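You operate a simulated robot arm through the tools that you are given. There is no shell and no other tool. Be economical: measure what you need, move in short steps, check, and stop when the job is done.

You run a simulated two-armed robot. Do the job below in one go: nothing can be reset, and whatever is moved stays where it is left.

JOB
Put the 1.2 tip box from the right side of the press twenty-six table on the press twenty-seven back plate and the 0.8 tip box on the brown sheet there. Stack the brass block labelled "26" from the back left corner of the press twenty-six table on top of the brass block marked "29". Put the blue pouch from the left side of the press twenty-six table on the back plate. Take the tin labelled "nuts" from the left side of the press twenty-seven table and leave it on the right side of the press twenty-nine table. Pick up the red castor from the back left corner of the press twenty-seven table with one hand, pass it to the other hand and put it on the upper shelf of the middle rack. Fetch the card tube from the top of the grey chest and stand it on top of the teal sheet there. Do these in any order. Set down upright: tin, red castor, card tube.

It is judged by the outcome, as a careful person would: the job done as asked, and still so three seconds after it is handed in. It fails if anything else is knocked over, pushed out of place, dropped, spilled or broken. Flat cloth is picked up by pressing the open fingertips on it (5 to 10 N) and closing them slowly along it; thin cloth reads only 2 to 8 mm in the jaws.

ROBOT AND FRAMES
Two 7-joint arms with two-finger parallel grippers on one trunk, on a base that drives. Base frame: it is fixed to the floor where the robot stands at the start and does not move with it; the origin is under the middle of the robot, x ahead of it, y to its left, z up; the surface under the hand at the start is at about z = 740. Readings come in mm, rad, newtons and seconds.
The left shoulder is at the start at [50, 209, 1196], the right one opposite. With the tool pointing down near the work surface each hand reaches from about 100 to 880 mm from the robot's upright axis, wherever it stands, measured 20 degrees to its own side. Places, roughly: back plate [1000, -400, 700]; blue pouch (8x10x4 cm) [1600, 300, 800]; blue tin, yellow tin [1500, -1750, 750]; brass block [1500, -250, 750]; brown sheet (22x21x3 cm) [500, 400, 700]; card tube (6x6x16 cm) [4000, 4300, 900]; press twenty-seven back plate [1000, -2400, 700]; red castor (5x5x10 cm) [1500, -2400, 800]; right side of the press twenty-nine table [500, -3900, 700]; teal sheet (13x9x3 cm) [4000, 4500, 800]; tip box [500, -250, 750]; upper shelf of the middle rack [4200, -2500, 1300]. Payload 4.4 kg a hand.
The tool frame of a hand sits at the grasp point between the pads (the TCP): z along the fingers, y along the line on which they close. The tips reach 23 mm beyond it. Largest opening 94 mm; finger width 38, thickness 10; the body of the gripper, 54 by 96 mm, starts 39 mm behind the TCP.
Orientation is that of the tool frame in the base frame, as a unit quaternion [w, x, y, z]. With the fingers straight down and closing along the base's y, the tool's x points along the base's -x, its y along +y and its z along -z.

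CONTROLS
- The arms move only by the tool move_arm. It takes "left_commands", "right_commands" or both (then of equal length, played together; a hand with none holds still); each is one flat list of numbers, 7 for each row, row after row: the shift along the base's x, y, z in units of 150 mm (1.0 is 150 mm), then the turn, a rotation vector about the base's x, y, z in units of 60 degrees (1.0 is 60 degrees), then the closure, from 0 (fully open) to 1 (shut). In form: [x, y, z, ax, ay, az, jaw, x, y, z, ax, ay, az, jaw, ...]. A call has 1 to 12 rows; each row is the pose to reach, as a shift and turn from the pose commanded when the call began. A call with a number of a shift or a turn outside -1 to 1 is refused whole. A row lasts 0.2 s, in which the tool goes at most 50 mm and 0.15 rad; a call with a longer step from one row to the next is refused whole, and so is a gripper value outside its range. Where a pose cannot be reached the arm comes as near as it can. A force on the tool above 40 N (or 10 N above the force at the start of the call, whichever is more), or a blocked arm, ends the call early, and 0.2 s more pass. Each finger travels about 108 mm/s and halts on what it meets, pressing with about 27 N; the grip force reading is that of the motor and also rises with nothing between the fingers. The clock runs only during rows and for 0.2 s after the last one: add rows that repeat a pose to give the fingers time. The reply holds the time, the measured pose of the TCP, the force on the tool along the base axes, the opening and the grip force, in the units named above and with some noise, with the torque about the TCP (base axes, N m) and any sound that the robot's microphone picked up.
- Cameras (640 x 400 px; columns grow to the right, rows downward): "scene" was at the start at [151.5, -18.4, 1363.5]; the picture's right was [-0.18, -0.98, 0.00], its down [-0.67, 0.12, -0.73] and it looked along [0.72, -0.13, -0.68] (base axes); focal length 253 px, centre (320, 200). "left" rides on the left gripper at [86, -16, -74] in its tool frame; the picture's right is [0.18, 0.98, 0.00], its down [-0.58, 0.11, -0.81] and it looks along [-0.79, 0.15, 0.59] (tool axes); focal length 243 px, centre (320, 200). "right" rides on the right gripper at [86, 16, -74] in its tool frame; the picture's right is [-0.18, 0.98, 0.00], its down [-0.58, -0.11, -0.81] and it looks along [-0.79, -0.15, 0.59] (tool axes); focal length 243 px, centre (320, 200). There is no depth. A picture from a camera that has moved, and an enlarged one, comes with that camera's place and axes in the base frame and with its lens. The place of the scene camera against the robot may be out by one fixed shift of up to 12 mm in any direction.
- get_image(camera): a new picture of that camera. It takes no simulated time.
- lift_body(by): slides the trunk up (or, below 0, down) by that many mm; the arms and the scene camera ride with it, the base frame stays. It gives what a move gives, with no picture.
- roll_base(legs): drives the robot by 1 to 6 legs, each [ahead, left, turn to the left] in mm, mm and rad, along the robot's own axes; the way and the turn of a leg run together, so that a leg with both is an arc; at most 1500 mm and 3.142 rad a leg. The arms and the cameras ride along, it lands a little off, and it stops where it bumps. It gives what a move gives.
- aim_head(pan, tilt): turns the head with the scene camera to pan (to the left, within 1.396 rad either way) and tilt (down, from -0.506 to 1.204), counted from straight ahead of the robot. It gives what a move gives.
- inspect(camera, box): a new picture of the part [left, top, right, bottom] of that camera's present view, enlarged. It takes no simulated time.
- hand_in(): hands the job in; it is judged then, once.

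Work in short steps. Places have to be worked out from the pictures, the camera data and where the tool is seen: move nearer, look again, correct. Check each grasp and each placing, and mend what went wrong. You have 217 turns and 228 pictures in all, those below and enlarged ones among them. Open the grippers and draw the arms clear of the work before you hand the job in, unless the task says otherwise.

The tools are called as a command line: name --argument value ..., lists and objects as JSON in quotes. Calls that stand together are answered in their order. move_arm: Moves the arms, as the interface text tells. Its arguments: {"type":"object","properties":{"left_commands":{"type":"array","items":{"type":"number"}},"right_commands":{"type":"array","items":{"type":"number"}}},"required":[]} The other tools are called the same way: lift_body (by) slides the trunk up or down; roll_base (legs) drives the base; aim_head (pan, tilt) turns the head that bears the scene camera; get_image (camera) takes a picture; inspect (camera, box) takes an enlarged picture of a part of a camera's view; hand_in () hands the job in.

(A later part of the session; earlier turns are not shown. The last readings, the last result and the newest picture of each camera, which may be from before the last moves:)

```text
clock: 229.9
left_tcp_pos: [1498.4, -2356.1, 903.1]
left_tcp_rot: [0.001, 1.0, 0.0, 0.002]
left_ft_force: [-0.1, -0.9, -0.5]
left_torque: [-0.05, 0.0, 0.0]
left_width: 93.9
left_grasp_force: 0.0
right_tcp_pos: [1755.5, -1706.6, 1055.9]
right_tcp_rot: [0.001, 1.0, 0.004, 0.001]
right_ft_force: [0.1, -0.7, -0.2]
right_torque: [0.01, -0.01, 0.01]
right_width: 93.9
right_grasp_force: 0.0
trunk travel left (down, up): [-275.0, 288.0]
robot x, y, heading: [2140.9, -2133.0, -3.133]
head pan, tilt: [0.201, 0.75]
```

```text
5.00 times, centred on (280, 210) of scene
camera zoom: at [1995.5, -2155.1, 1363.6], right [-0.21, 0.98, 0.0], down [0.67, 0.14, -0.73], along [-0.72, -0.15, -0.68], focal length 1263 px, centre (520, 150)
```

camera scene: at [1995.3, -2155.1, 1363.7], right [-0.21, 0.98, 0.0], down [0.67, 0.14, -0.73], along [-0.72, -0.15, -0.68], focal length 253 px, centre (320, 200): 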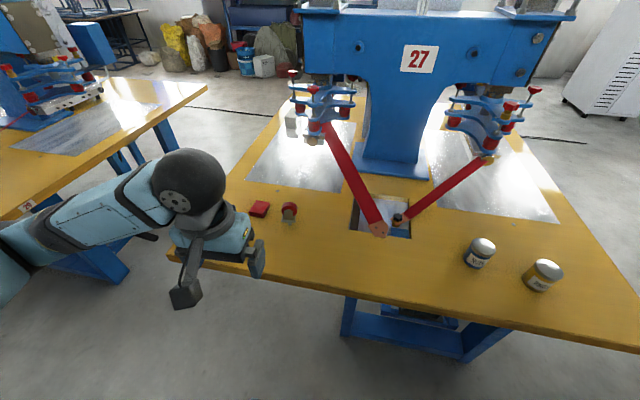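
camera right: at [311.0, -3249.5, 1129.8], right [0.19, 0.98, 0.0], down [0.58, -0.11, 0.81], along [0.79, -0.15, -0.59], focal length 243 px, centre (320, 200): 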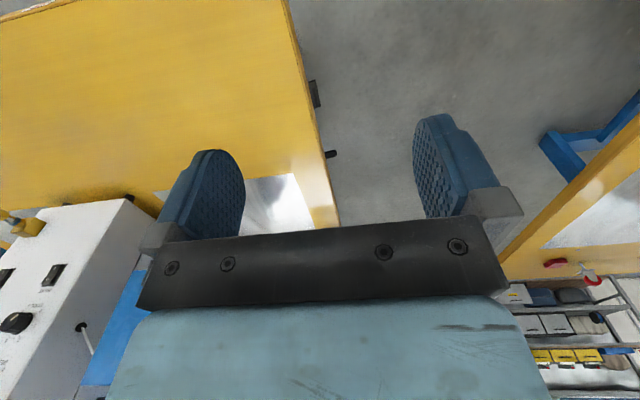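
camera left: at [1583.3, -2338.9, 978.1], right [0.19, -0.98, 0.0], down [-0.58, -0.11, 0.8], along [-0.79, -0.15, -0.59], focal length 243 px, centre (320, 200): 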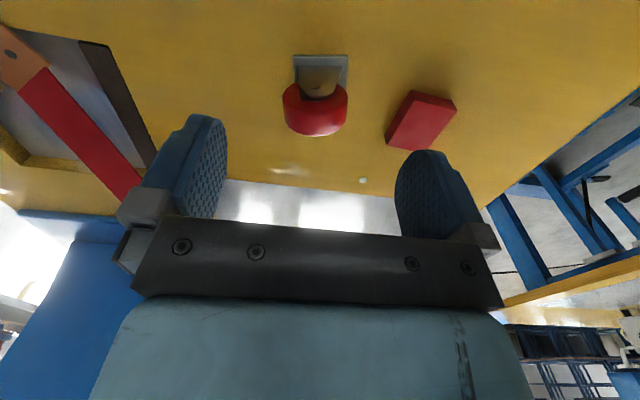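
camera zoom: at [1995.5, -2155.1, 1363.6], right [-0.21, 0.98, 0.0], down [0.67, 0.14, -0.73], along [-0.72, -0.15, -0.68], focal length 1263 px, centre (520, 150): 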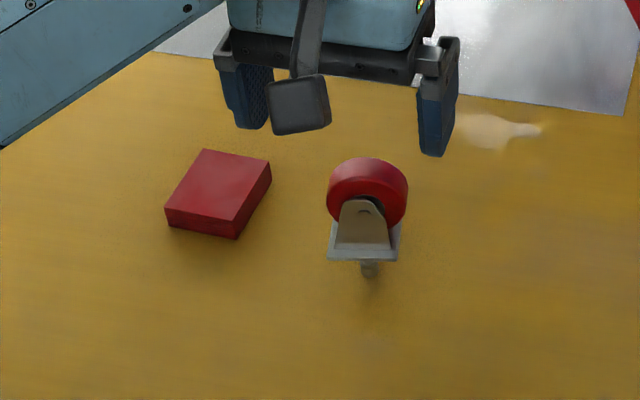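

Consistent. I centre over (1470, −2357), descend to z≈812 and close on the wheel.

move_arm --left_commands '[-0.1, 0, 0, 0, 0, 0, 0, -0.19, -0.005, 0, 0, 0, 0, 0, -0.19, -0.005, -0.2, 0, 0, 0, 0, -0.19, -0.005, -0.4, 0, 0, 0, 0, -0.19, -0.005, -0.6, 0, 0, 0, 0, -0.19, -0.005, -0.6, 0, 0, 0, 0, -0.19, -0.005, -0.6, 0, 0, 0, 0.2, -0.19, -0.005, -0.6, 0, 0, 0, 0.35, -0.19, -0.005, -0.6, 0, 0, 0, 0.5, -0.19, -0.005, -0.6, 0, 0, 0, 0.65, -0.19, -0.005, -0.6, 0, 0, 0, 0.65]'

get_image --camera "left"

inspect --camera "scene" --box '[220, 170, 340, 250]'

```text
clock: 232.3
left_tcp_pos: [1472.2, -2357.7, 813.3]
left_tcp_rot: [0.001, 1.0, 0.001, 0.002]
left_ft_force: [0.9, 1.2, 1.4]
left_torque: [0.01, -0.02, 0.0]
left_width: 44.9
left_grasp_force: 27.1
right_tcp_pos: [1754.9, -1706.4, 1056.1]
right_tcp_rot: [0.0, 1.0, 0.005, 0.0]
right_ft_force: [-0.5, -1.0, 1.0]
right_torque: [0.01, 0.02, -0.03]
right_width: 94.1
right_grasp_force: 0.0
trunk travel left (down, up): [-275.0, 288.0]
robot x, y, heading: [2142.2, -2134.8, -3.131]
head pan, tilt: [0.201, 0.75]
```

```text
143 pictures are left
camera left: at [1557.0, -2340.6, 888.7], right [0.19, -0.98, 0.0], down [-0.58, -0.11, 0.8], along [-0.79, -0.15, -0.59], focal length 243 px, centre (320, 200)
```

left: 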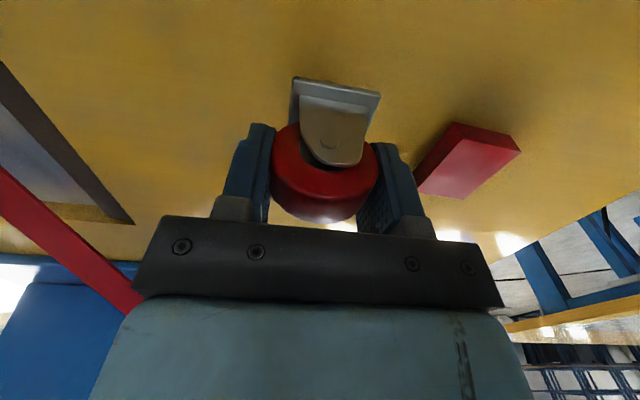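

```text
5.00 times, centred on (280, 210) of scene
camera zoom: at [1995.4, -2155.1, 1363.6], right [-0.21, 0.98, 0.0], down [0.67, 0.14, -0.73], along [-0.72, -0.15, -0.68], focal length 1263 px, centre (520, 150)
```

zoom: 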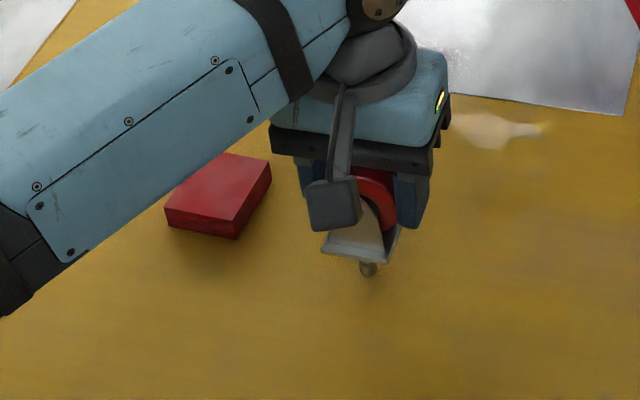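

Gripped at 45 mm, but the castor seems turned a bit in the grip. I look closer.

inspect --camera "left" --box '[250, 60, 410, 230]'

inspect --camera "scene" --box '[265, 195, 315, 230]'

```text
2.35 times, centred on (330, 145) of left
camera zoom: at [1557.0, -2340.6, 888.7], right [0.19, -0.98, 0.0], down [-0.58, -0.11, 0.8], along [-0.79, -0.15, -0.59], focal length 571 px, centre (296, 329)
```

zoom: 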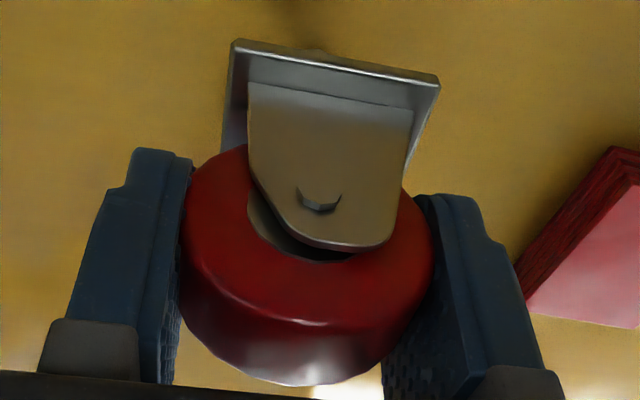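

```text
11.43 times, centred on (290, 212) of scene
camera zoom: at [1995.4, -2155.1, 1363.6], right [-0.21, 0.98, 0.0], down [0.67, 0.14, -0.73], along [-0.72, -0.15, -0.68], focal length 2887 px, centre (663, 57)
```

zoom: 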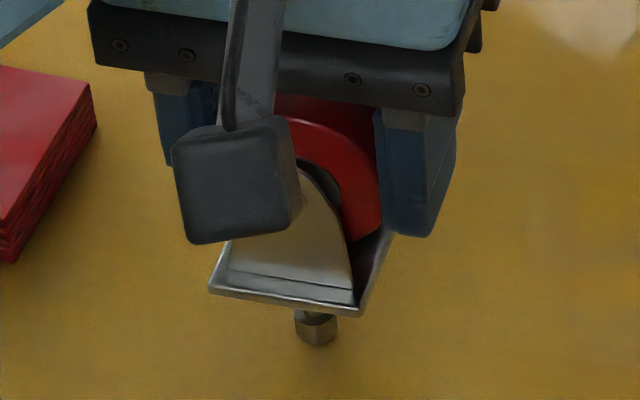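

It has just yawed a little to align with the pads; still upright. I lift it.

move_arm --left_commands '[0, 0, 0.1, 0, 0, 0, 0.65, 0, 0, 0.3, 0, 0, 0, 0.65, 0, 0, 0.6, 0, 0, 0, 0.65, 0, 0, 0.9, 0, 0, 0, 0.65, 0.2, 0, 1.0, 0, 0, 0, 0.65, 0.5, 0, 1.0, 0, 0, 0, 0.65, 0.8, 0, 1.0, 0, 0, 0, 0.65, 1.0, 0, 1.0, 0, 0, 0, 0.65, 1.0, 0, 1.0, 0, 0, 0, 0.65]'

get_image --camera "left"

```text
clock: 234.3
left_tcp_pos: [1623.9, -2357.3, 962.7]
left_tcp_rot: [0.001, 1.0, 0.0, 0.003]
left_ft_force: [0.2, 0.0, -1.8]
left_torque: [-0.01, -0.02, 0.0]
left_width: 44.8
left_grasp_force: 27.4
right_tcp_pos: [1754.9, -1704.9, 1055.8]
right_tcp_rot: [0.0, 1.0, 0.005, 0.001]
right_ft_force: [-0.3, -0.8, 0.2]
right_torque: [0.04, 0.01, 0.0]
right_width: 94.2
right_grasp_force: 0.1
trunk travel left (down, up): [-275.0, 288.0]
robot x, y, heading: [2143.6, -2132.1, -3.135]
head pan, tilt: [0.201, 0.75]
```

```text
139 pictures are left
camera left: at [1707.7, -2339.7, 1038.0], right [0.19, -0.98, 0.0], down [-0.58, -0.11, 0.8], along [-0.79, -0.15, -0.59], focal length 243 px, centre (320, 200)
```

left: 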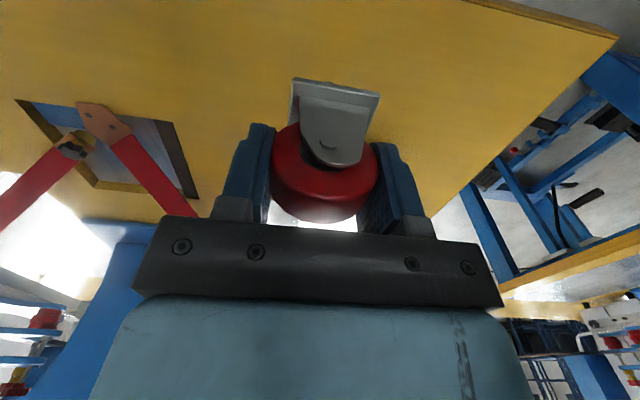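

Held well. I back off and turn to face the rack; I'll do the handover in free space.

roll_base --legs '[[-420, 0, 0], [0, 0, 1.57], [0, 0, 1.56]]'

aim_head --pan 0 --tilt 0.7

get_image --camera "scene"

```text
clock: 244.4
left_tcp_pos: [3062.1, -1902.3, 964.0]
left_tcp_rot: [-0.002, -0.005, 1.0, 0.001]
left_ft_force: [-0.4, -0.2, -1.2]
left_torque: [0.02, -0.01, -0.02]
left_width: 44.8
left_grasp_force: 26.5
right_tcp_pos: [2938.0, -2552.6, 1056.1]
right_tcp_rot: [0.0, -0.008, 1.0, -0.001]
right_ft_force: [0.3, 0.2, -0.1]
right_torque: [0.0, 0.0, -0.01]
right_width: 93.8
right_grasp_force: 0.1
trunk travel left (down, up): [-275.0, 288.0]
robot x, y, heading: [2545.4, -2126.2, 0.016]
head pan, tilt: [0.201, 0.75]
```

```text
clock: 245.2
left_tcp_pos: [3062.2, -1902.0, 963.5]
left_tcp_rot: [-0.001, -0.006, 1.0, 0.001]
left_ft_force: [-0.1, 1.2, -1.5]
left_torque: [-0.03, -0.01, 0.0]
left_width: 44.8
left_grasp_force: 26.9
right_tcp_pos: [2936.8, -2551.6, 1056.4]
right_tcp_rot: [0.001, -0.01, 1.0, 0.0]
right_ft_force: [-1.1, 0.1, -0.5]
right_torque: [0.0, -0.01, -0.02]
right_width: 94.0
right_grasp_force: 0.1
trunk travel left (down, up): [-275.0, 288.0]
robot x, y, heading: [2544.1, -2129.0, 0.017]
head pan, tilt: [0.0, 0.7]
```

```text
138 pictures are left
camera scene: at [2702.1, -2128.8, 1367.8], right [0.02, -1.0, 0.0], down [-0.64, -0.01, -0.76], along [0.76, 0.01, -0.64], focal length 253 px, centre (320, 200)
```

scene: 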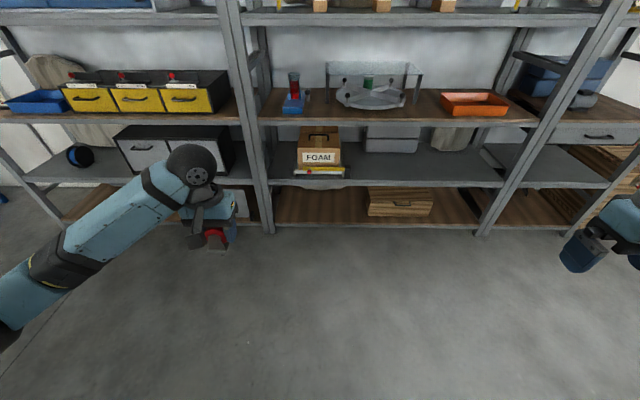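

Planning the handover: my fingertips reach too far down the castor to leave room for the second hand. I return to the table to set it down and re-grip the wheel about 15 mm higher.

roll_base --legs '[[0, 0, -1.57], [0, 0, -1.58], [420, 0, 0]]'

aim_head --pan 0.25 --tilt 0.75

get_image --camera "scene"

```text
clock: 255.5
left_tcp_pos: [1608.7, -2346.7, 962.7]
left_tcp_rot: [0.001, 1.0, -0.004, 0.001]
left_ft_force: [0.5, 0.5, -1.9]
left_torque: [0.04, -0.01, -0.03]
left_width: 44.6
left_grasp_force: 26.7
right_tcp_pos: [1745.9, -1696.7, 1055.4]
right_tcp_rot: [0.0, 1.0, 0.0, 0.0]
right_ft_force: [-0.3, 0.2, -0.5]
right_torque: [0.02, 0.01, -0.01]
right_width: 93.9
right_grasp_force: 0.0
trunk travel left (down, up): [-275.0, 288.0]
robot x, y, heading: [2133.6, -2129.7, 3.141]
head pan, tilt: [0.0, 0.7]
```

```text
clock: 256.2
left_tcp_pos: [1609.5, -2346.0, 963.0]
left_tcp_rot: [0.0, 1.0, -0.004, 0.002]
left_ft_force: [-0.1, -0.2, -1.3]
left_torque: [-0.02, 0.02, -0.03]
left_width: 44.9
left_grasp_force: 26.6
right_tcp_pos: [1746.9, -1696.9, 1055.2]
right_tcp_rot: [-0.001, 1.0, 0.0, -0.001]
right_ft_force: [-0.1, 0.1, -0.2]
right_torque: [0.02, 0.02, 0.03]
right_width: 94.1
right_grasp_force: 0.0
trunk travel left (down, up): [-275.0, 288.0]
robot x, y, heading: [2129.8, -2128.6, 3.147]
head pan, tilt: [0.25, 0.75]
```

```text
137 pictures are left
camera scene: at [1984.0, -2151.4, 1363.6], right [-0.25, 0.97, 0.0], down [0.66, 0.17, -0.73], along [-0.71, -0.18, -0.68], focal length 253 px, centre (320, 200)
```

scene: 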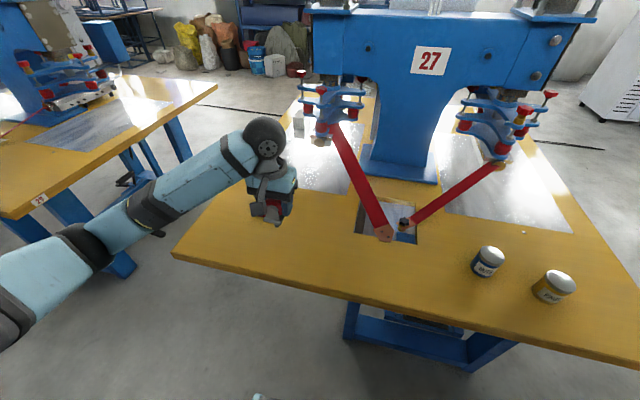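

I lower the castor at (1609, −2346), a clear spot on the table.

move_arm --left_commands '[0, 0, -0.25, 0, 0, 0, 0.65, 0, 0, -0.5, 0, 0, 0, 0.65, 0, 0, -0.75, 0, 0, 0, 0.65, 0, 0, -0.9, 0, 0, 0, 0.65, 0, 0, -0.95, 0, 0, 0, 0.65, 0, 0, -0.98, 0, 0, 0, 0.65, 0, 0, -0.98, 0, 0, 0, 0.65]'

move_arm --left_commands '[0, 0, -0.01, 0, 0, 0, 0.65, 0, 0, -0.02, 0, 0, 0, 0.65, 0, 0, -0.02, 0, 0, 0, 0.65]'

```text
clock: 257.8
left_tcp_pos: [1609.6, -2345.4, 816.3]
left_tcp_rot: [0.001, 1.0, -0.004, 0.001]
left_ft_force: [-0.1, 0.8, -1.9]
left_torque: [0.03, 0.0, 0.03]
left_width: 44.7
left_grasp_force: 26.8
right_tcp_pos: [1746.8, -1697.1, 1056.2]
right_tcp_rot: [0.0, 1.0, 0.0, 0.0]
right_ft_force: [0.0, 0.0, 0.0]
right_torque: [-0.02, 0.0, -0.02]
right_width: 93.9
right_grasp_force: 0.0
trunk travel left (down, up): [-275.0, 288.0]
robot x, y, heading: [2130.0, -2129.3, 3.138]
head pan, tilt: [0.25, 0.75]
```

```text
clock: 258.6
left_tcp_pos: [1609.2, -2345.5, 813.3]
left_tcp_rot: [0.001, 1.0, -0.004, 0.002]
left_ft_force: [0.4, -0.6, 0.5]
left_torque: [-0.03, -0.01, 0.0]
left_width: 44.7
left_grasp_force: 27.3
right_tcp_pos: [1747.8, -1696.6, 1055.8]
right_tcp_rot: [0.0, 1.0, 0.0, 0.0]
right_ft_force: [0.1, 0.4, -0.7]
right_torque: [0.03, -0.04, 0.0]
right_width: 93.9
right_grasp_force: 0.0
trunk travel left (down, up): [-275.0, 288.0]
robot x, y, heading: [2126.7, -2133.7, 3.142]
head pan, tilt: [0.25, 0.75]
```

Just in contact. I open, rise 16 mm and close again.

move_arm --left_commands '[0, 0, 0, 0, 0, 0, 0.45, 0, 0, 0, 0, 0, 0, 0.35, 0, 0, 0, 0, 0, 0, 0.35, 0, 0, 0.05, 0, 0, 0, 0.35, 0, 0, 0.107, 0, 0, 0, 0.35, 0, 0, 0.107, 0, 0, 0, 0.35]'

get_image --camera "left"

inspect --camera "scene" --box '[230, 160, 320, 240]'

```text
clock: 260.0
left_tcp_pos: [1609.1, -2344.6, 828.4]
left_tcp_rot: [0.001, 1.0, -0.004, 0.001]
left_ft_force: [-0.4, 0.3, 0.3]
left_torque: [-0.03, 0.03, -0.05]
left_width: 61.2
left_grasp_force: 0.2
right_tcp_pos: [1747.0, -1696.2, 1055.8]
right_tcp_rot: [0.0, 1.0, 0.0, 0.0]
right_ft_force: [0.6, -0.1, 0.1]
right_torque: [-0.01, 0.0, -0.03]
right_width: 94.1
right_grasp_force: 0.0
trunk travel left (down, up): [-275.0, 288.0]
robot x, y, heading: [2128.0, -2129.9, 3.142]
head pan, tilt: [0.25, 0.75]
```

```text
136 pictures are left
camera left: at [1693.5, -2330.0, 903.9], right [0.18, -0.98, 0.0], down [-0.59, -0.1, 0.8], along [-0.79, -0.14, -0.59], focal length 243 px, centre (320, 200)
```

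left: 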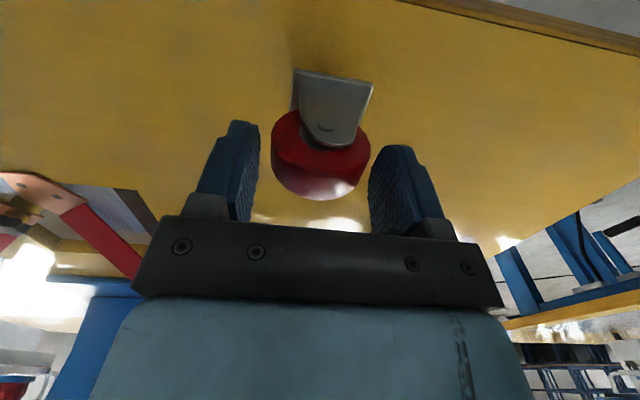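

```text
5.00 times, centred on (275, 200) of scene
camera zoom: at [1984.0, -2151.4, 1363.6], right [-0.25, 0.97, 0.0], down [0.66, 0.17, -0.73], along [-0.71, -0.18, -0.68], focal length 1263 px, centre (545, 200)
```

zoom: 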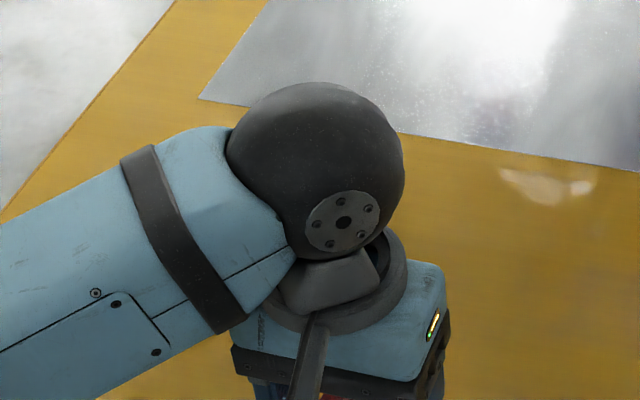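

It stands by itself. I close on the wheel and lift.

move_arm --left_commands '[0, 0, 0, 0, 0, 0, 0.5, 0, 0, 0, 0, 0, 0, 0.65, 0, 0, 0, 0, 0, 0, 0.65, 0, 0, 0, 0, 0, 0, 0.65, 0, 0, 0.15, 0, 0, 0, 0.65, 0, 0, 0.4, 0, 0, 0, 0.65, 0, 0, 0.7, 0, 0, 0, 0.65, 0, 0, 1.0, 0, 0, 0, 0.65, 0, 0, 1.0, 0, 0, 0, 0.65]'

inspect --camera "left" --box '[250, 60, 410, 230]'

```text
clock: 262.0
left_tcp_pos: [1609.5, -2345.9, 979.5]
left_tcp_rot: [0.001, 1.0, -0.004, 0.002]
left_ft_force: [0.9, -0.4, -2.3]
left_torque: [-0.01, 0.0, 0.03]
left_width: 44.5
left_grasp_force: 27.1
right_tcp_pos: [1745.9, -1696.2, 1055.6]
right_tcp_rot: [0.001, 1.0, 0.0, 0.001]
right_ft_force: [0.0, 0.1, -0.3]
right_torque: [0.04, 0.0, 0.0]
right_width: 94.1
right_grasp_force: 0.0
trunk travel left (down, up): [-275.0, 288.0]
robot x, y, heading: [2125.4, -2126.2, 3.14]
head pan, tilt: [0.25, 0.75]
```

```text
2.35 times, centred on (330, 145) of left
camera zoom: at [1693.5, -2330.3, 1054.4], right [0.18, -0.98, 0.0], down [-0.59, -0.1, 0.8], along [-0.79, -0.14, -0.59], focal length 571 px, centre (296, 329)
```

zoom: 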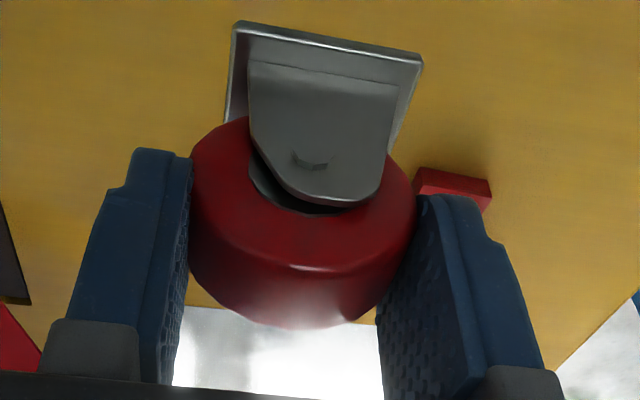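

Good grip, higher now. I back off and turn to face the rack again.

roll_base --legs '[[-420, 0, 0], [0, 0, 1.57], [0, 0, 1.57]]'

aim_head --pan 0 --tilt 0.75

```text
clock: 272.1
left_tcp_pos: [3077.2, -1940.3, 978.8]
left_tcp_rot: [-0.002, 0.032, 0.999, 0.001]
left_ft_force: [0.6, -0.2, -2.4]
left_torque: [-0.01, 0.0, -0.02]
left_width: 44.5
left_grasp_force: 26.9
right_tcp_pos: [2902.5, -2581.2, 1055.3]
right_tcp_rot: [0.0, 0.028, 1.0, 0.0]
right_ft_force: [-0.9, 0.6, 0.8]
right_torque: [0.01, 0.0, -0.01]
right_width: 94.0
right_grasp_force: 0.0
trunk travel left (down, up): [-275.0, 288.0]
robot x, y, heading: [2543.0, -2130.7, -0.061]
head pan, tilt: [0.25, 0.75]
```

```text
clock: 272.9
left_tcp_pos: [3076.0, -1940.6, 979.5]
left_tcp_rot: [-0.001, 0.033, 0.999, 0.001]
left_ft_force: [-1.0, 0.1, -0.9]
left_torque: [-0.04, -0.04, -0.03]
left_width: 44.3
left_grasp_force: 27.1
right_tcp_pos: [2902.1, -2580.5, 1055.1]
right_tcp_rot: [0.0, 0.028, 1.0, -0.001]
right_ft_force: [-0.5, 0.6, 1.2]
right_torque: [0.02, 0.01, 0.0]
right_width: 93.7
right_grasp_force: 0.0
trunk travel left (down, up): [-275.0, 288.0]
robot x, y, heading: [2541.6, -2128.4, -0.06]
head pan, tilt: [0.0, 0.75]
```

I correct the heading, then turn the right hand from pointing down to pointing forward (18° below horizontal) at its present place.

roll_base --legs '[[0, 0, 0.06]]'

move_arm --right_commands '[0.05, 0, -0.05, 0, -0.12, 0, 0, 0.1, 0, -0.1, 0, -0.24, 0, 0, 0.15, 0, -0.15, 0, -0.36, 0, 0, 0.2, 0, -0.2, 0, -0.48, 0, 0, 0.3, 0, -0.25, 0, -0.6, 0, 0, 0.4, 0, -0.3, 0, -0.6, 0, 0]'

move_arm --right_commands '[0.0, 0, 0, 0, -0.12, 0, 0, 0, 0, 0, 0, -0.24, 0, 0, 0, 0, 0, 0, -0.36, 0, 0, 0, 0, 0, 0, -0.48, 0, 0, 0, 0, 0, 0, -0.6, 0, 0, 0, 0, 0, 0, -0.6, 0, 0]'

get_image --camera "scene"

```text
clock: 273.7
left_tcp_pos: [3064.8, -1908.9, 978.5]
left_tcp_rot: [-0.001, 0.003, 1.0, 0.001]
left_ft_force: [-0.6, 0.3, -1.8]
left_torque: [0.0, 0.0, 0.01]
left_width: 44.5
left_grasp_force: 26.7
right_tcp_pos: [2929.1, -2558.2, 1055.3]
right_tcp_rot: [0.0, -0.001, 1.0, 0.0]
right_ft_force: [0.3, 0.2, 0.5]
right_torque: [-0.04, 0.0, 0.0]
right_width: 93.9
right_grasp_force: 0.1
trunk travel left (down, up): [-275.0, 288.0]
robot x, y, heading: [2547.0, -2124.7, -0.003]
head pan, tilt: [0.0, 0.75]
```

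```text
clock: 275.1
left_tcp_pos: [3064.8, -1910.3, 978.8]
left_tcp_rot: [-0.003, 0.003, 1.0, 0.0]
left_ft_force: [-0.5, 0.1, -1.2]
left_torque: [0.0, 0.04, 0.03]
left_width: 44.9
left_grasp_force: 27.0
right_tcp_pos: [2988.2, -2559.8, 1008.9]
right_tcp_rot: [0.309, -0.001, 0.951, 0.0]
right_ft_force: [0.4, -0.2, -0.7]
right_torque: [0.0, 0.01, 0.0]
right_width: 94.0
right_grasp_force: 0.0
trunk travel left (down, up): [-275.0, 288.0]
robot x, y, heading: [2545.9, -2131.3, 0.0]
head pan, tilt: [0.0, 0.75]
```

```text
clock: 276.5
left_tcp_pos: [3064.2, -1909.2, 978.5]
left_tcp_rot: [-0.002, 0.002, 1.0, 0.001]
left_ft_force: [0.7, -0.6, -1.8]
left_torque: [-0.02, 0.01, -0.02]
left_width: 44.8
left_grasp_force: 26.4
right_tcp_pos: [2985.0, -2568.9, 1010.8]
right_tcp_rot: [0.468, 0.007, 0.884, -0.009]
right_ft_force: [-0.5, -0.1, 0.3]
right_torque: [0.0, 0.04, 0.0]
right_width: 93.9
right_grasp_force: 0.1
right hand out of reach, approached as far as the arm can: row 3, 4, 5, 6
trunk travel left (down, up): [-275.0, 288.0]
robot x, y, heading: [2544.6, -2128.5, 0.003]
head pan, tilt: [0.0, 0.75]
```

```text
133 pictures are left
camera scene: at [2698.2, -2132.0, 1363.5], right [0.0, -1.0, 0.0], down [-0.68, 0.0, -0.73], along [0.73, 0.0, -0.68], focal length 253 px, centre (320, 200)
```

scene: 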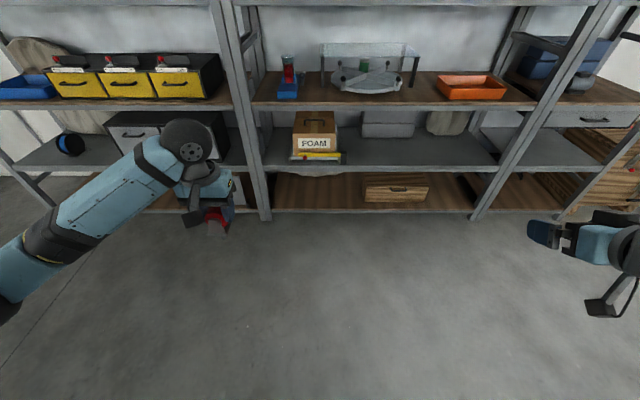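

The wrist limit stops at ~56° here, close to the body. Further out it should go; I move the right hand forward and inward.

move_arm --right_commands '[0.2, 0.1, 0, 0, 0, 0, 0, 0.4, 0.25, 0, 0, 0, 0, 0, 0.6, 0.4, 0, 0, 0, 0, 0, 0.8, 0.55, 0, 0, 0, 0, 0, 1.0, 0.7, 0, 0, 0, 0, 0, 1.0, 0.7, 0, 0, 0, 0, 0]'

```text
clock: 277.9
left_tcp_pos: [3063.1, -1909.9, 978.4]
left_tcp_rot: [-0.001, 0.003, 1.0, 0.0]
left_ft_force: [-1.2, 0.1, -0.7]
left_torque: [0.01, 0.01, 0.01]
left_width: 44.7
left_grasp_force: 27.4
right_tcp_pos: [3132.0, -2466.7, 1012.8]
right_tcp_rot: [0.467, 0.006, 0.884, -0.007]
right_ft_force: [0.2, 0.7, 0.5]
right_torque: [-0.02, -0.01, 0.01]
right_width: 94.1
right_grasp_force: 0.0
trunk travel left (down, up): [-275.0, 288.0]
robot x, y, heading: [2544.3, -2127.8, 0.001]
head pan, tilt: [0.0, 0.75]
```

I retry the remaining pitch here.

move_arm --right_commands '[0, 0, 0, 0, -0.1, 0, 0, 0, 0, 0, 0, -0.2, 0, 0, 0, 0, 0, 0, -0.28, 0, 0, 0, 0, 0, 0, -0.28, 0, 0]'

get_image --camera "scene"

```text
clock: 278.9
left_tcp_pos: [3064.5, -1909.4, 978.5]
left_tcp_rot: [-0.001, 0.001, 1.0, 0.001]
left_ft_force: [0.2, -0.1, -1.5]
left_torque: [-0.01, 0.0, 0.01]
left_width: 44.8
left_grasp_force: 27.6
right_tcp_pos: [3134.2, -2466.2, 1013.6]
right_tcp_rot: [0.526, -0.008, 0.851, 0.015]
right_ft_force: [0.4, -0.2, 0.4]
right_torque: [0.01, 0.0, 0.05]
right_width: 94.1
right_grasp_force: 0.2
right hand out of reach, approached as far as the arm can: row 2, 3, 4
trunk travel left (down, up): [-275.0, 288.0]
robot x, y, heading: [2546.6, -2127.3, 0.001]
head pan, tilt: [0.0, 0.75]
```

```text
132 pictures are left
camera scene: at [2698.1, -2132.2, 1363.6], right [0.0, -1.0, 0.0], down [-0.68, 0.0, -0.73], along [0.73, 0.0, -0.68], focal length 253 px, centre (320, 200)
```

scene: 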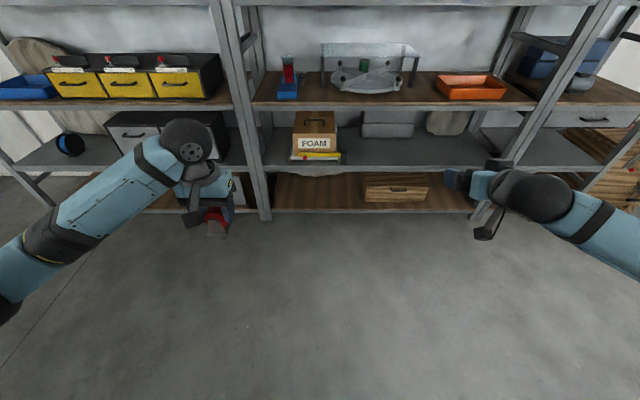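

Pitch 63° now. Raising the hand toward shoulder height should relieve the wrist; I try that.

move_arm --right_commands '[0.1, 0.1, 0.25, 0, 0, 0, 0, 0.2, 0.2, 0.5, 0, -0.05, 0, 0, 0.3, 0.3, 0.75, 0, -0.1, 0, 0, 0.4, 0.4, 1.0, 0, -0.15, 0, 0, 0.4, 0.4, 1.0, 0, -0.2, 0, 0, 0.4, 0.4, 1.0, 0, -0.2, 0, 0]'

```text
clock: 280.3
left_tcp_pos: [3063.1, -1910.0, 978.7]
left_tcp_rot: [-0.001, 0.003, 1.0, 0.0]
left_ft_force: [-0.9, 0.7, -1.3]
left_torque: [-0.03, -0.01, -0.01]
left_width: 44.5
left_grasp_force: 27.1
right_tcp_pos: [3196.8, -2404.1, 1162.2]
right_tcp_rot: [0.612, -0.01, 0.791, 0.013]
right_ft_force: [0.1, 0.0, -0.2]
right_torque: [-0.02, 0.02, 0.01]
right_width: 93.7
right_grasp_force: 0.1
trunk travel left (down, up): [-275.0, 288.0]
robot x, y, heading: [2549.5, -2129.6, 0.001]
head pan, tilt: [0.0, 0.75]
```

Pitch is now ~75° (15° below horizontal), good. I bring the left hand with the castor to the handover spot (3180, −2130, 1213).

move_arm --left_commands '[0.08, -0.15, 0.16, 0, 0, 0, 0.65, 0.16, -0.3, 0.32, 0, 0, 0, 0.65, 0.24, -0.45, 0.48, 0, 0, 0, 0.65, 0.32, -0.6, 0.64, 0, 0, 0, 0.65, 0.39, -0.73, 0.78, 0, 0, 0, 0.65]'

move_arm --left_commands '[0.08, -0.15, 0.16, 0, 0, 0, 0.65, 0.16, -0.3, 0.32, 0, 0, 0, 0.65, 0.24, -0.45, 0.48, 0, 0, 0, 0.65, 0.32, -0.6, 0.64, 0, 0, 0, 0.65, 0.39, -0.73, 0.78, 0, 0, 0, 0.65, 0.39, -0.73, 0.78, 0, 0, 0, 0.65]'

get_image --camera "scene"

get_image --camera "right"

```text
clock: 281.5
left_tcp_pos: [3124.7, -2016.9, 1099.0]
left_tcp_rot: [-0.002, 0.003, 1.0, 0.001]
left_ft_force: [0.5, -0.3, -1.2]
left_torque: [0.03, 0.0, 0.02]
left_width: 44.8
left_grasp_force: 27.3
right_tcp_pos: [3195.8, -2404.5, 1161.4]
right_tcp_rot: [0.611, -0.01, 0.791, 0.014]
right_ft_force: [0.5, 0.9, -0.7]
right_torque: [-0.01, 0.02, 0.02]
right_width: 94.1
right_grasp_force: 0.1
trunk travel left (down, up): [-275.0, 288.0]
robot x, y, heading: [2547.1, -2126.9, -0.002]
head pan, tilt: [0.0, 0.75]
```

```text
clock: 282.9
left_tcp_pos: [3179.5, -2125.4, 1214.9]
left_tcp_rot: [-0.003, 0.003, 1.0, 0.001]
left_ft_force: [-0.2, 0.1, -2.0]
left_torque: [-0.01, 0.02, 0.03]
left_width: 44.7
left_grasp_force: 27.0
right_tcp_pos: [3196.2, -2404.0, 1161.3]
right_tcp_rot: [0.611, -0.01, 0.791, 0.013]
right_ft_force: [1.1, 0.6, 0.1]
right_torque: [-0.05, 0.03, -0.05]
right_width: 93.9
right_grasp_force: 0.1
trunk travel left (down, up): [-275.0, 288.0]
robot x, y, heading: [2543.6, -2129.2, 0.002]
head pan, tilt: [0.0, 0.75]
```

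```text
131 pictures are left
camera scene: at [2698.3, -2131.3, 1363.5], right [0.0, -1.0, 0.0], down [-0.68, 0.0, -0.73], along [0.73, 0.0, -0.68], focal length 253 px, centre (320, 200)
```

scene: 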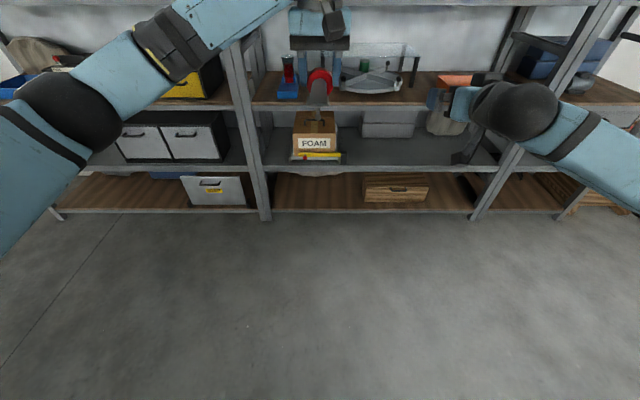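

```text
130 pictures are left
camera right: at [3101.2, -2390.8, 1096.6], right [0.02, 0.98, 0.19], down [-0.63, -0.14, 0.77], along [0.78, -0.13, 0.62], focal length 243 px, centre (320, 200)
```

right: 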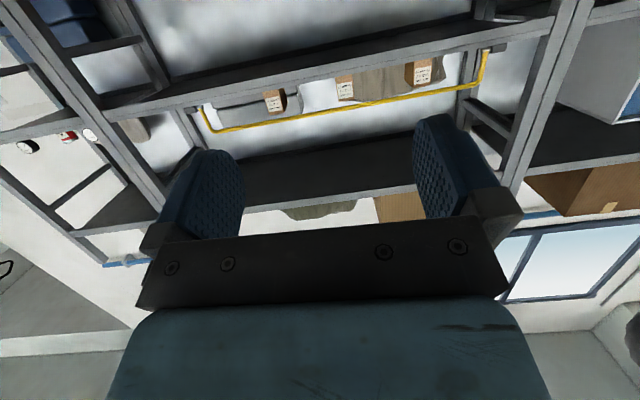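

Both hands are in place. The right hand backs up a bit, slides sideways behind the castor, still clear of it.

move_arm --right_commands '[-0.3, 0, 0.01, 0, 0, 0, 0, -0.57, 0.1, 0.02, 0, 0, 0, 0, -0.57, 0.4, 0.02, 0, 0, 0, 0, -0.57, 0.7, 0.02, 0, 0, 0, 0, -0.57, 0.95, 0.02, 0, 0, 0, 0, -0.57, 0.95, 0.02, 0, 0, 0, 0]'

move_arm --right_commands '[0, 0.3, 0, 0, 0, 0, 0, 0, 0.6, 0, 0, 0, 0, 0, 0, 0.9, 0, 0, 0, 0, 0, 0, 0.9, 0, 0, 0, 0, 0]'

get_image --camera "scene"

get_image --camera "right"

get_image --camera "left"

```text
clock: 284.3
left_tcp_pos: [3179.3, -2128.4, 1215.2]
left_tcp_rot: [-0.002, 0.004, 1.0, 0.001]
left_ft_force: [-0.1, 0.5, -1.7]
left_torque: [0.01, -0.01, -0.02]
left_width: 44.7
left_grasp_force: 26.2
right_tcp_pos: [3112.1, -2266.0, 1165.0]
right_tcp_rot: [0.611, -0.01, 0.792, 0.014]
right_ft_force: [-0.8, 0.0, 0.4]
right_torque: [-0.03, 0.01, 0.02]
right_width: 94.1
right_grasp_force: 0.1
trunk travel left (down, up): [-275.0, 288.0]
robot x, y, heading: [2541.4, -2128.7, 0.006]
head pan, tilt: [0.0, 0.75]
```

```text
clock: 285.3
left_tcp_pos: [3180.1, -2129.8, 1214.3]
left_tcp_rot: [-0.002, 0.003, 1.0, 0.003]
left_ft_force: [0.1, -0.3, -2.1]
left_torque: [0.02, 0.01, 0.01]
left_width: 44.6
left_grasp_force: 26.6
right_tcp_pos: [3111.4, -2130.3, 1165.1]
right_tcp_rot: [0.611, -0.01, 0.791, 0.015]
right_ft_force: [0.6, -0.5, -0.5]
right_torque: [0.01, 0.0, 0.0]
right_width: 94.2
right_grasp_force: 0.1
trunk travel left (down, up): [-275.0, 288.0]
robot x, y, heading: [2546.7, -2130.2, -0.002]
head pan, tilt: [0.0, 0.75]
```

```text
129 pictures are left
camera scene: at [2698.0, -2133.5, 1363.6], right [0.0, -1.0, 0.0], down [-0.68, 0.0, -0.73], along [0.73, 0.0, -0.68], focal length 253 px, centre (320, 200)
```

scene: 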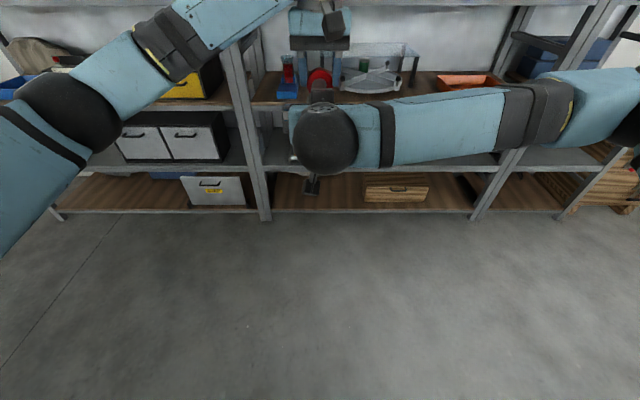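

```text
128 pictures are left
camera right: at [3017.5, -2117.2, 1099.2], right [0.02, 0.98, 0.19], down [-0.63, -0.14, 0.76], along [0.78, -0.13, 0.62], focal length 243 px, centre (320, 200)
```

right: 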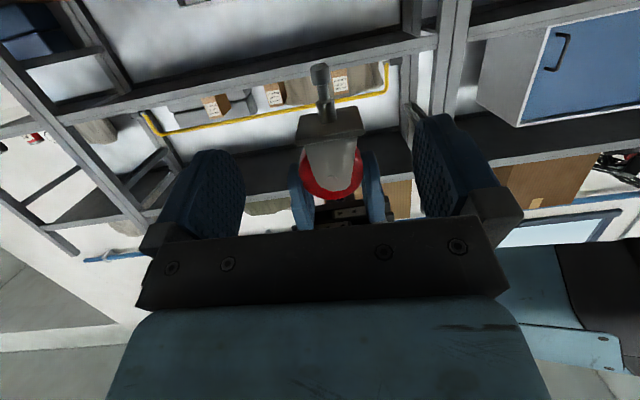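

```text
127 pictures are left
camera left: at [3090.8, -2144.6, 1290.2], right [-0.18, 0.98, 0.0], down [0.58, 0.1, 0.8], along [0.79, 0.14, -0.59], focal length 243 px, centre (320, 200)
```

left: 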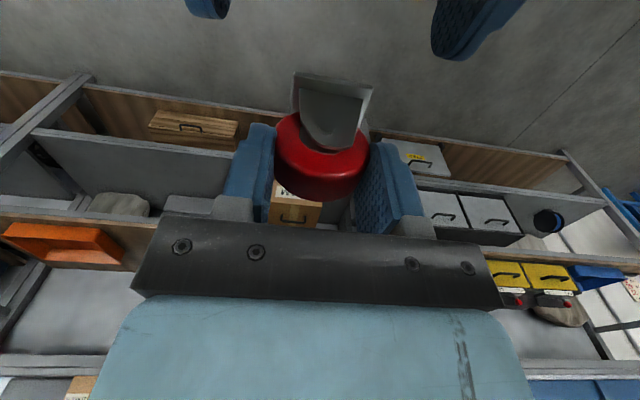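

The right camera shows the castor well centred between its fingers. I lower the right hand 5 mm, advance 69 mm and close on the base plate/fork.

move_arm --right_commands '[0, 0.01, -0.033, 0, 0, 0, 0, 0.15, 0.01, -0.033, 0, 0, 0, 0, 0.3, 0.01, -0.033, 0, 0, 0, 0, 0.45, 0.01, -0.033, 0, 0, 0, 0, 0.45, 0.01, -0.033, 0, 0, 0, 0]'

get_image --camera "right"

get_image --camera "left"

```text
clock: 286.5
left_tcp_pos: [3178.9, -2126.9, 1215.6]
left_tcp_rot: [-0.001, 0.003, 1.0, 0.001]
left_ft_force: [0.6, 0.3, -2.0]
left_torque: [-0.03, -0.02, -0.01]
left_width: 44.6
left_grasp_force: 26.8
right_tcp_pos: [3176.4, -2125.6, 1156.4]
right_tcp_rot: [0.612, -0.009, 0.791, 0.012]
right_ft_force: [-1.0, -0.1, 0.1]
right_torque: [0.01, 0.01, 0.02]
right_width: 93.7
right_grasp_force: 0.0
trunk travel left (down, up): [-275.0, 288.0]
robot x, y, heading: [2547.1, -2130.1, -0.002]
head pan, tilt: [0.0, 0.75]
```

```text
126 pictures are left
camera right: at [3082.4, -2112.3, 1091.6], right [0.02, 0.98, 0.19], down [-0.63, -0.14, 0.76], along [0.78, -0.13, 0.62], focal length 243 px, centre (320, 200)
```

right: 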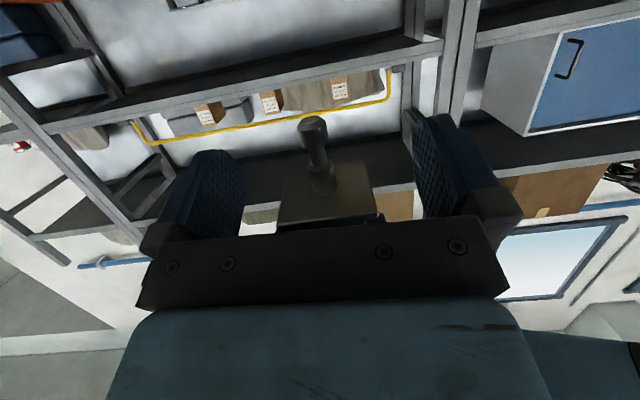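

```text
125 pictures are left
camera left: at [3090.8, -2142.9, 1290.3], right [-0.18, 0.98, 0.0], down [0.58, 0.1, 0.8], along [0.79, 0.14, -0.59], focal length 243 px, centre (320, 200)
```

left: 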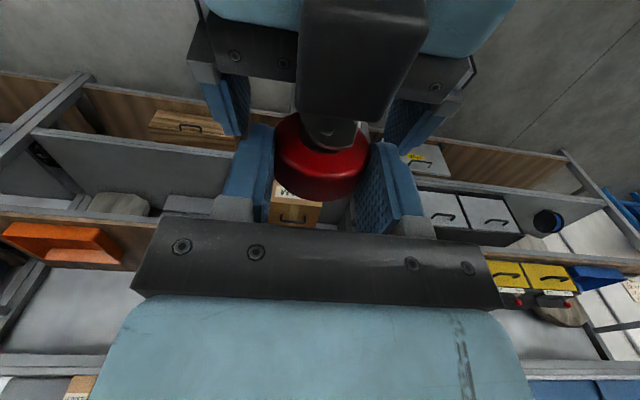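

Straddled correctly. I raise the right hand 4 mm and close it slowly.

move_arm --right_commands '[0.02, 0, 0.027, 0, 0, 0, 0, 0.02, 0, 0.027, 0, 0, 0, 0.15, 0.02, 0, 0.027, 0, 0, 0, 0.3, 0.02, 0, 0.027, 0, 0, 0, 0.4, 0.02, 0, 0.027, 0, 0, 0, 0.5, 0.02, 0, 0.027, 0, 0, 0, 0.6, 0.02, 0, 0.027, 0, 0, 0, 0.7, 0.02, 0, 0.027, 0, 0, 0, 0.7]'

get_image --camera "right"

get_image --camera "left"

```text
clock: 288.3
left_tcp_pos: [3180.0, -2126.9, 1214.5]
left_tcp_rot: [-0.002, 0.003, 1.0, 0.0]
left_ft_force: [-1.2, 4.3, -1.6]
left_torque: [-0.02, 0.0, 0.75]
left_width: 44.9
left_grasp_force: 26.8
right_tcp_pos: [3180.8, -2126.0, 1162.1]
right_tcp_rot: [0.612, -0.01, 0.791, 0.014]
right_ft_force: [1.0, -4.3, 0.6]
right_torque: [0.27, 0.09, -0.73]
right_width: 48.8
right_grasp_force: 26.4
trunk travel left (down, up): [-275.0, 288.0]
robot x, y, heading: [2541.8, -2131.6, -0.002]
head pan, tilt: [0.0, 0.75]
```

```text
124 pictures are left
camera right: at [3085.8, -2112.1, 1096.7], right [0.02, 0.98, 0.19], down [-0.63, -0.14, 0.76], along [0.78, -0.13, 0.62], focal length 243 px, centre (320, 200)
```

right: 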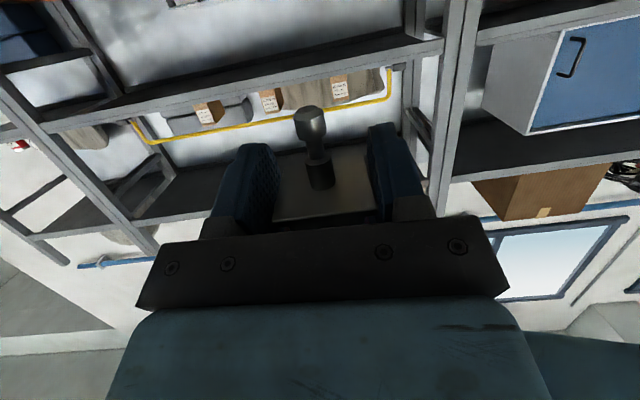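

```text
123 pictures are left
camera left: at [3091.1, -2142.8, 1290.1], right [-0.18, 0.98, 0.0], down [0.59, 0.1, 0.8], along [0.79, 0.15, -0.59], focal length 243 px, centre (320, 200)
```

left: 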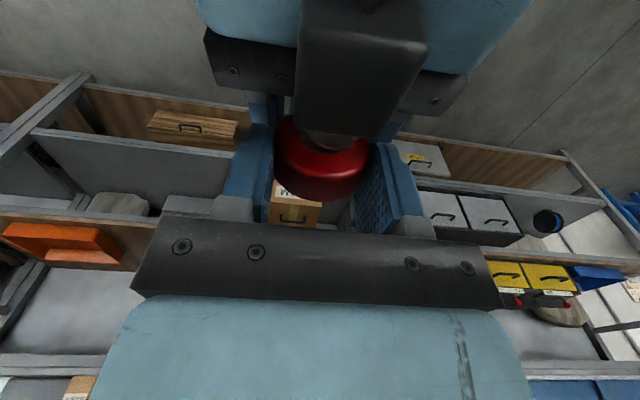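

The right hand has it (49 mm, 26 N). I open the left hand slightly and see that it stays.

move_arm --left_commands '[0, 0, 0, 0, 0, 0, 0.5, 0, 0, 0, 0, 0, 0, 0.4, 0, 0, 0, 0, 0, 0, 0.25, 0, 0, 0, 0, 0, 0, 0.25]'

move_arm --left_commands '[0, 0, 0.1, 0, 0, 0, 0.2, 0, 0, 0.3, 0, 0, 0, 0.2, 0, 0, 0.6, 0, 0, 0, 0.2, 0, 0, 0.9, 0, 0, 0, 0.2, 0, 0, 0.95, 0, 0, 0, 0.2]'

get_image --camera "right"

get_image --camera "left"

```text
clock: 289.3
left_tcp_pos: [3179.0, -2126.5, 1215.2]
left_tcp_rot: [-0.002, 0.003, 1.0, 0.001]
left_ft_force: [0.5, 0.2, -0.9]
left_torque: [-0.01, -0.02, -0.01]
left_width: 70.6
left_grasp_force: 0.1
right_tcp_pos: [3182.2, -2124.8, 1161.7]
right_tcp_rot: [0.611, -0.01, 0.791, 0.013]
right_ft_force: [0.1, -0.1, -0.2]
right_torque: [-0.03, 0.03, 0.01]
right_width: 47.5
right_grasp_force: 27.0
trunk travel left (down, up): [-275.0, 288.0]
robot x, y, heading: [2545.5, -2128.9, -0.002]
head pan, tilt: [0.0, 0.75]
```

```text
clock: 290.5
left_tcp_pos: [3185.1, -2129.2, 1357.2]
left_tcp_rot: [-0.003, 0.003, 1.0, -0.001]
left_ft_force: [0.5, -1.2, -0.3]
left_torque: [0.01, 0.0, 0.0]
left_width: 75.1
left_grasp_force: 0.2
right_tcp_pos: [3181.4, -2125.0, 1161.8]
right_tcp_rot: [0.612, -0.008, 0.791, 0.012]
right_ft_force: [0.3, -0.2, 0.4]
right_torque: [0.0, -0.01, -0.01]
right_width: 47.8
right_grasp_force: 27.0
trunk travel left (down, up): [-275.0, 288.0]
robot x, y, heading: [2543.8, -2123.3, 0.002]
head pan, tilt: [0.0, 0.75]
```

```text
122 pictures are left
camera right: at [3086.1, -2111.7, 1096.3], right [0.02, 0.98, 0.19], down [-0.63, -0.14, 0.77], along [0.78, -0.13, 0.62], focal length 243 px, centre (320, 200)
```

right: 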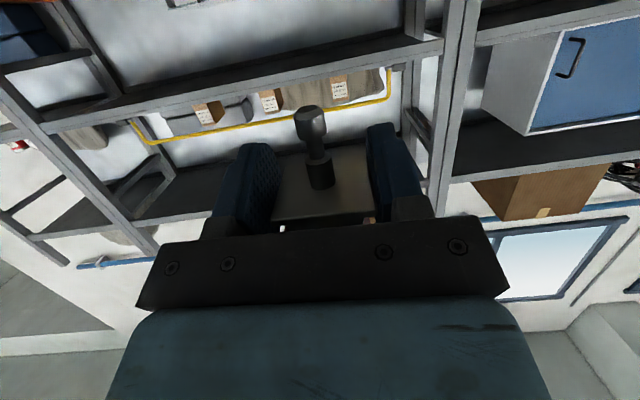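

```text
121 pictures are left
camera left: at [3095.3, -2144.3, 1432.5], right [-0.18, 0.98, 0.0], down [0.59, 0.1, 0.8], along [0.79, 0.14, -0.59], focal length 243 px, centre (320, 200)
```

left: 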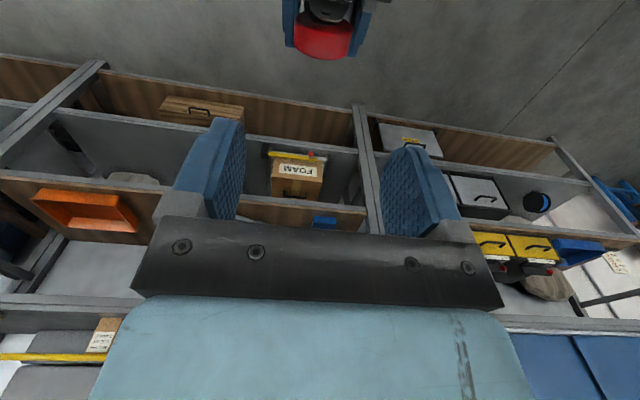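

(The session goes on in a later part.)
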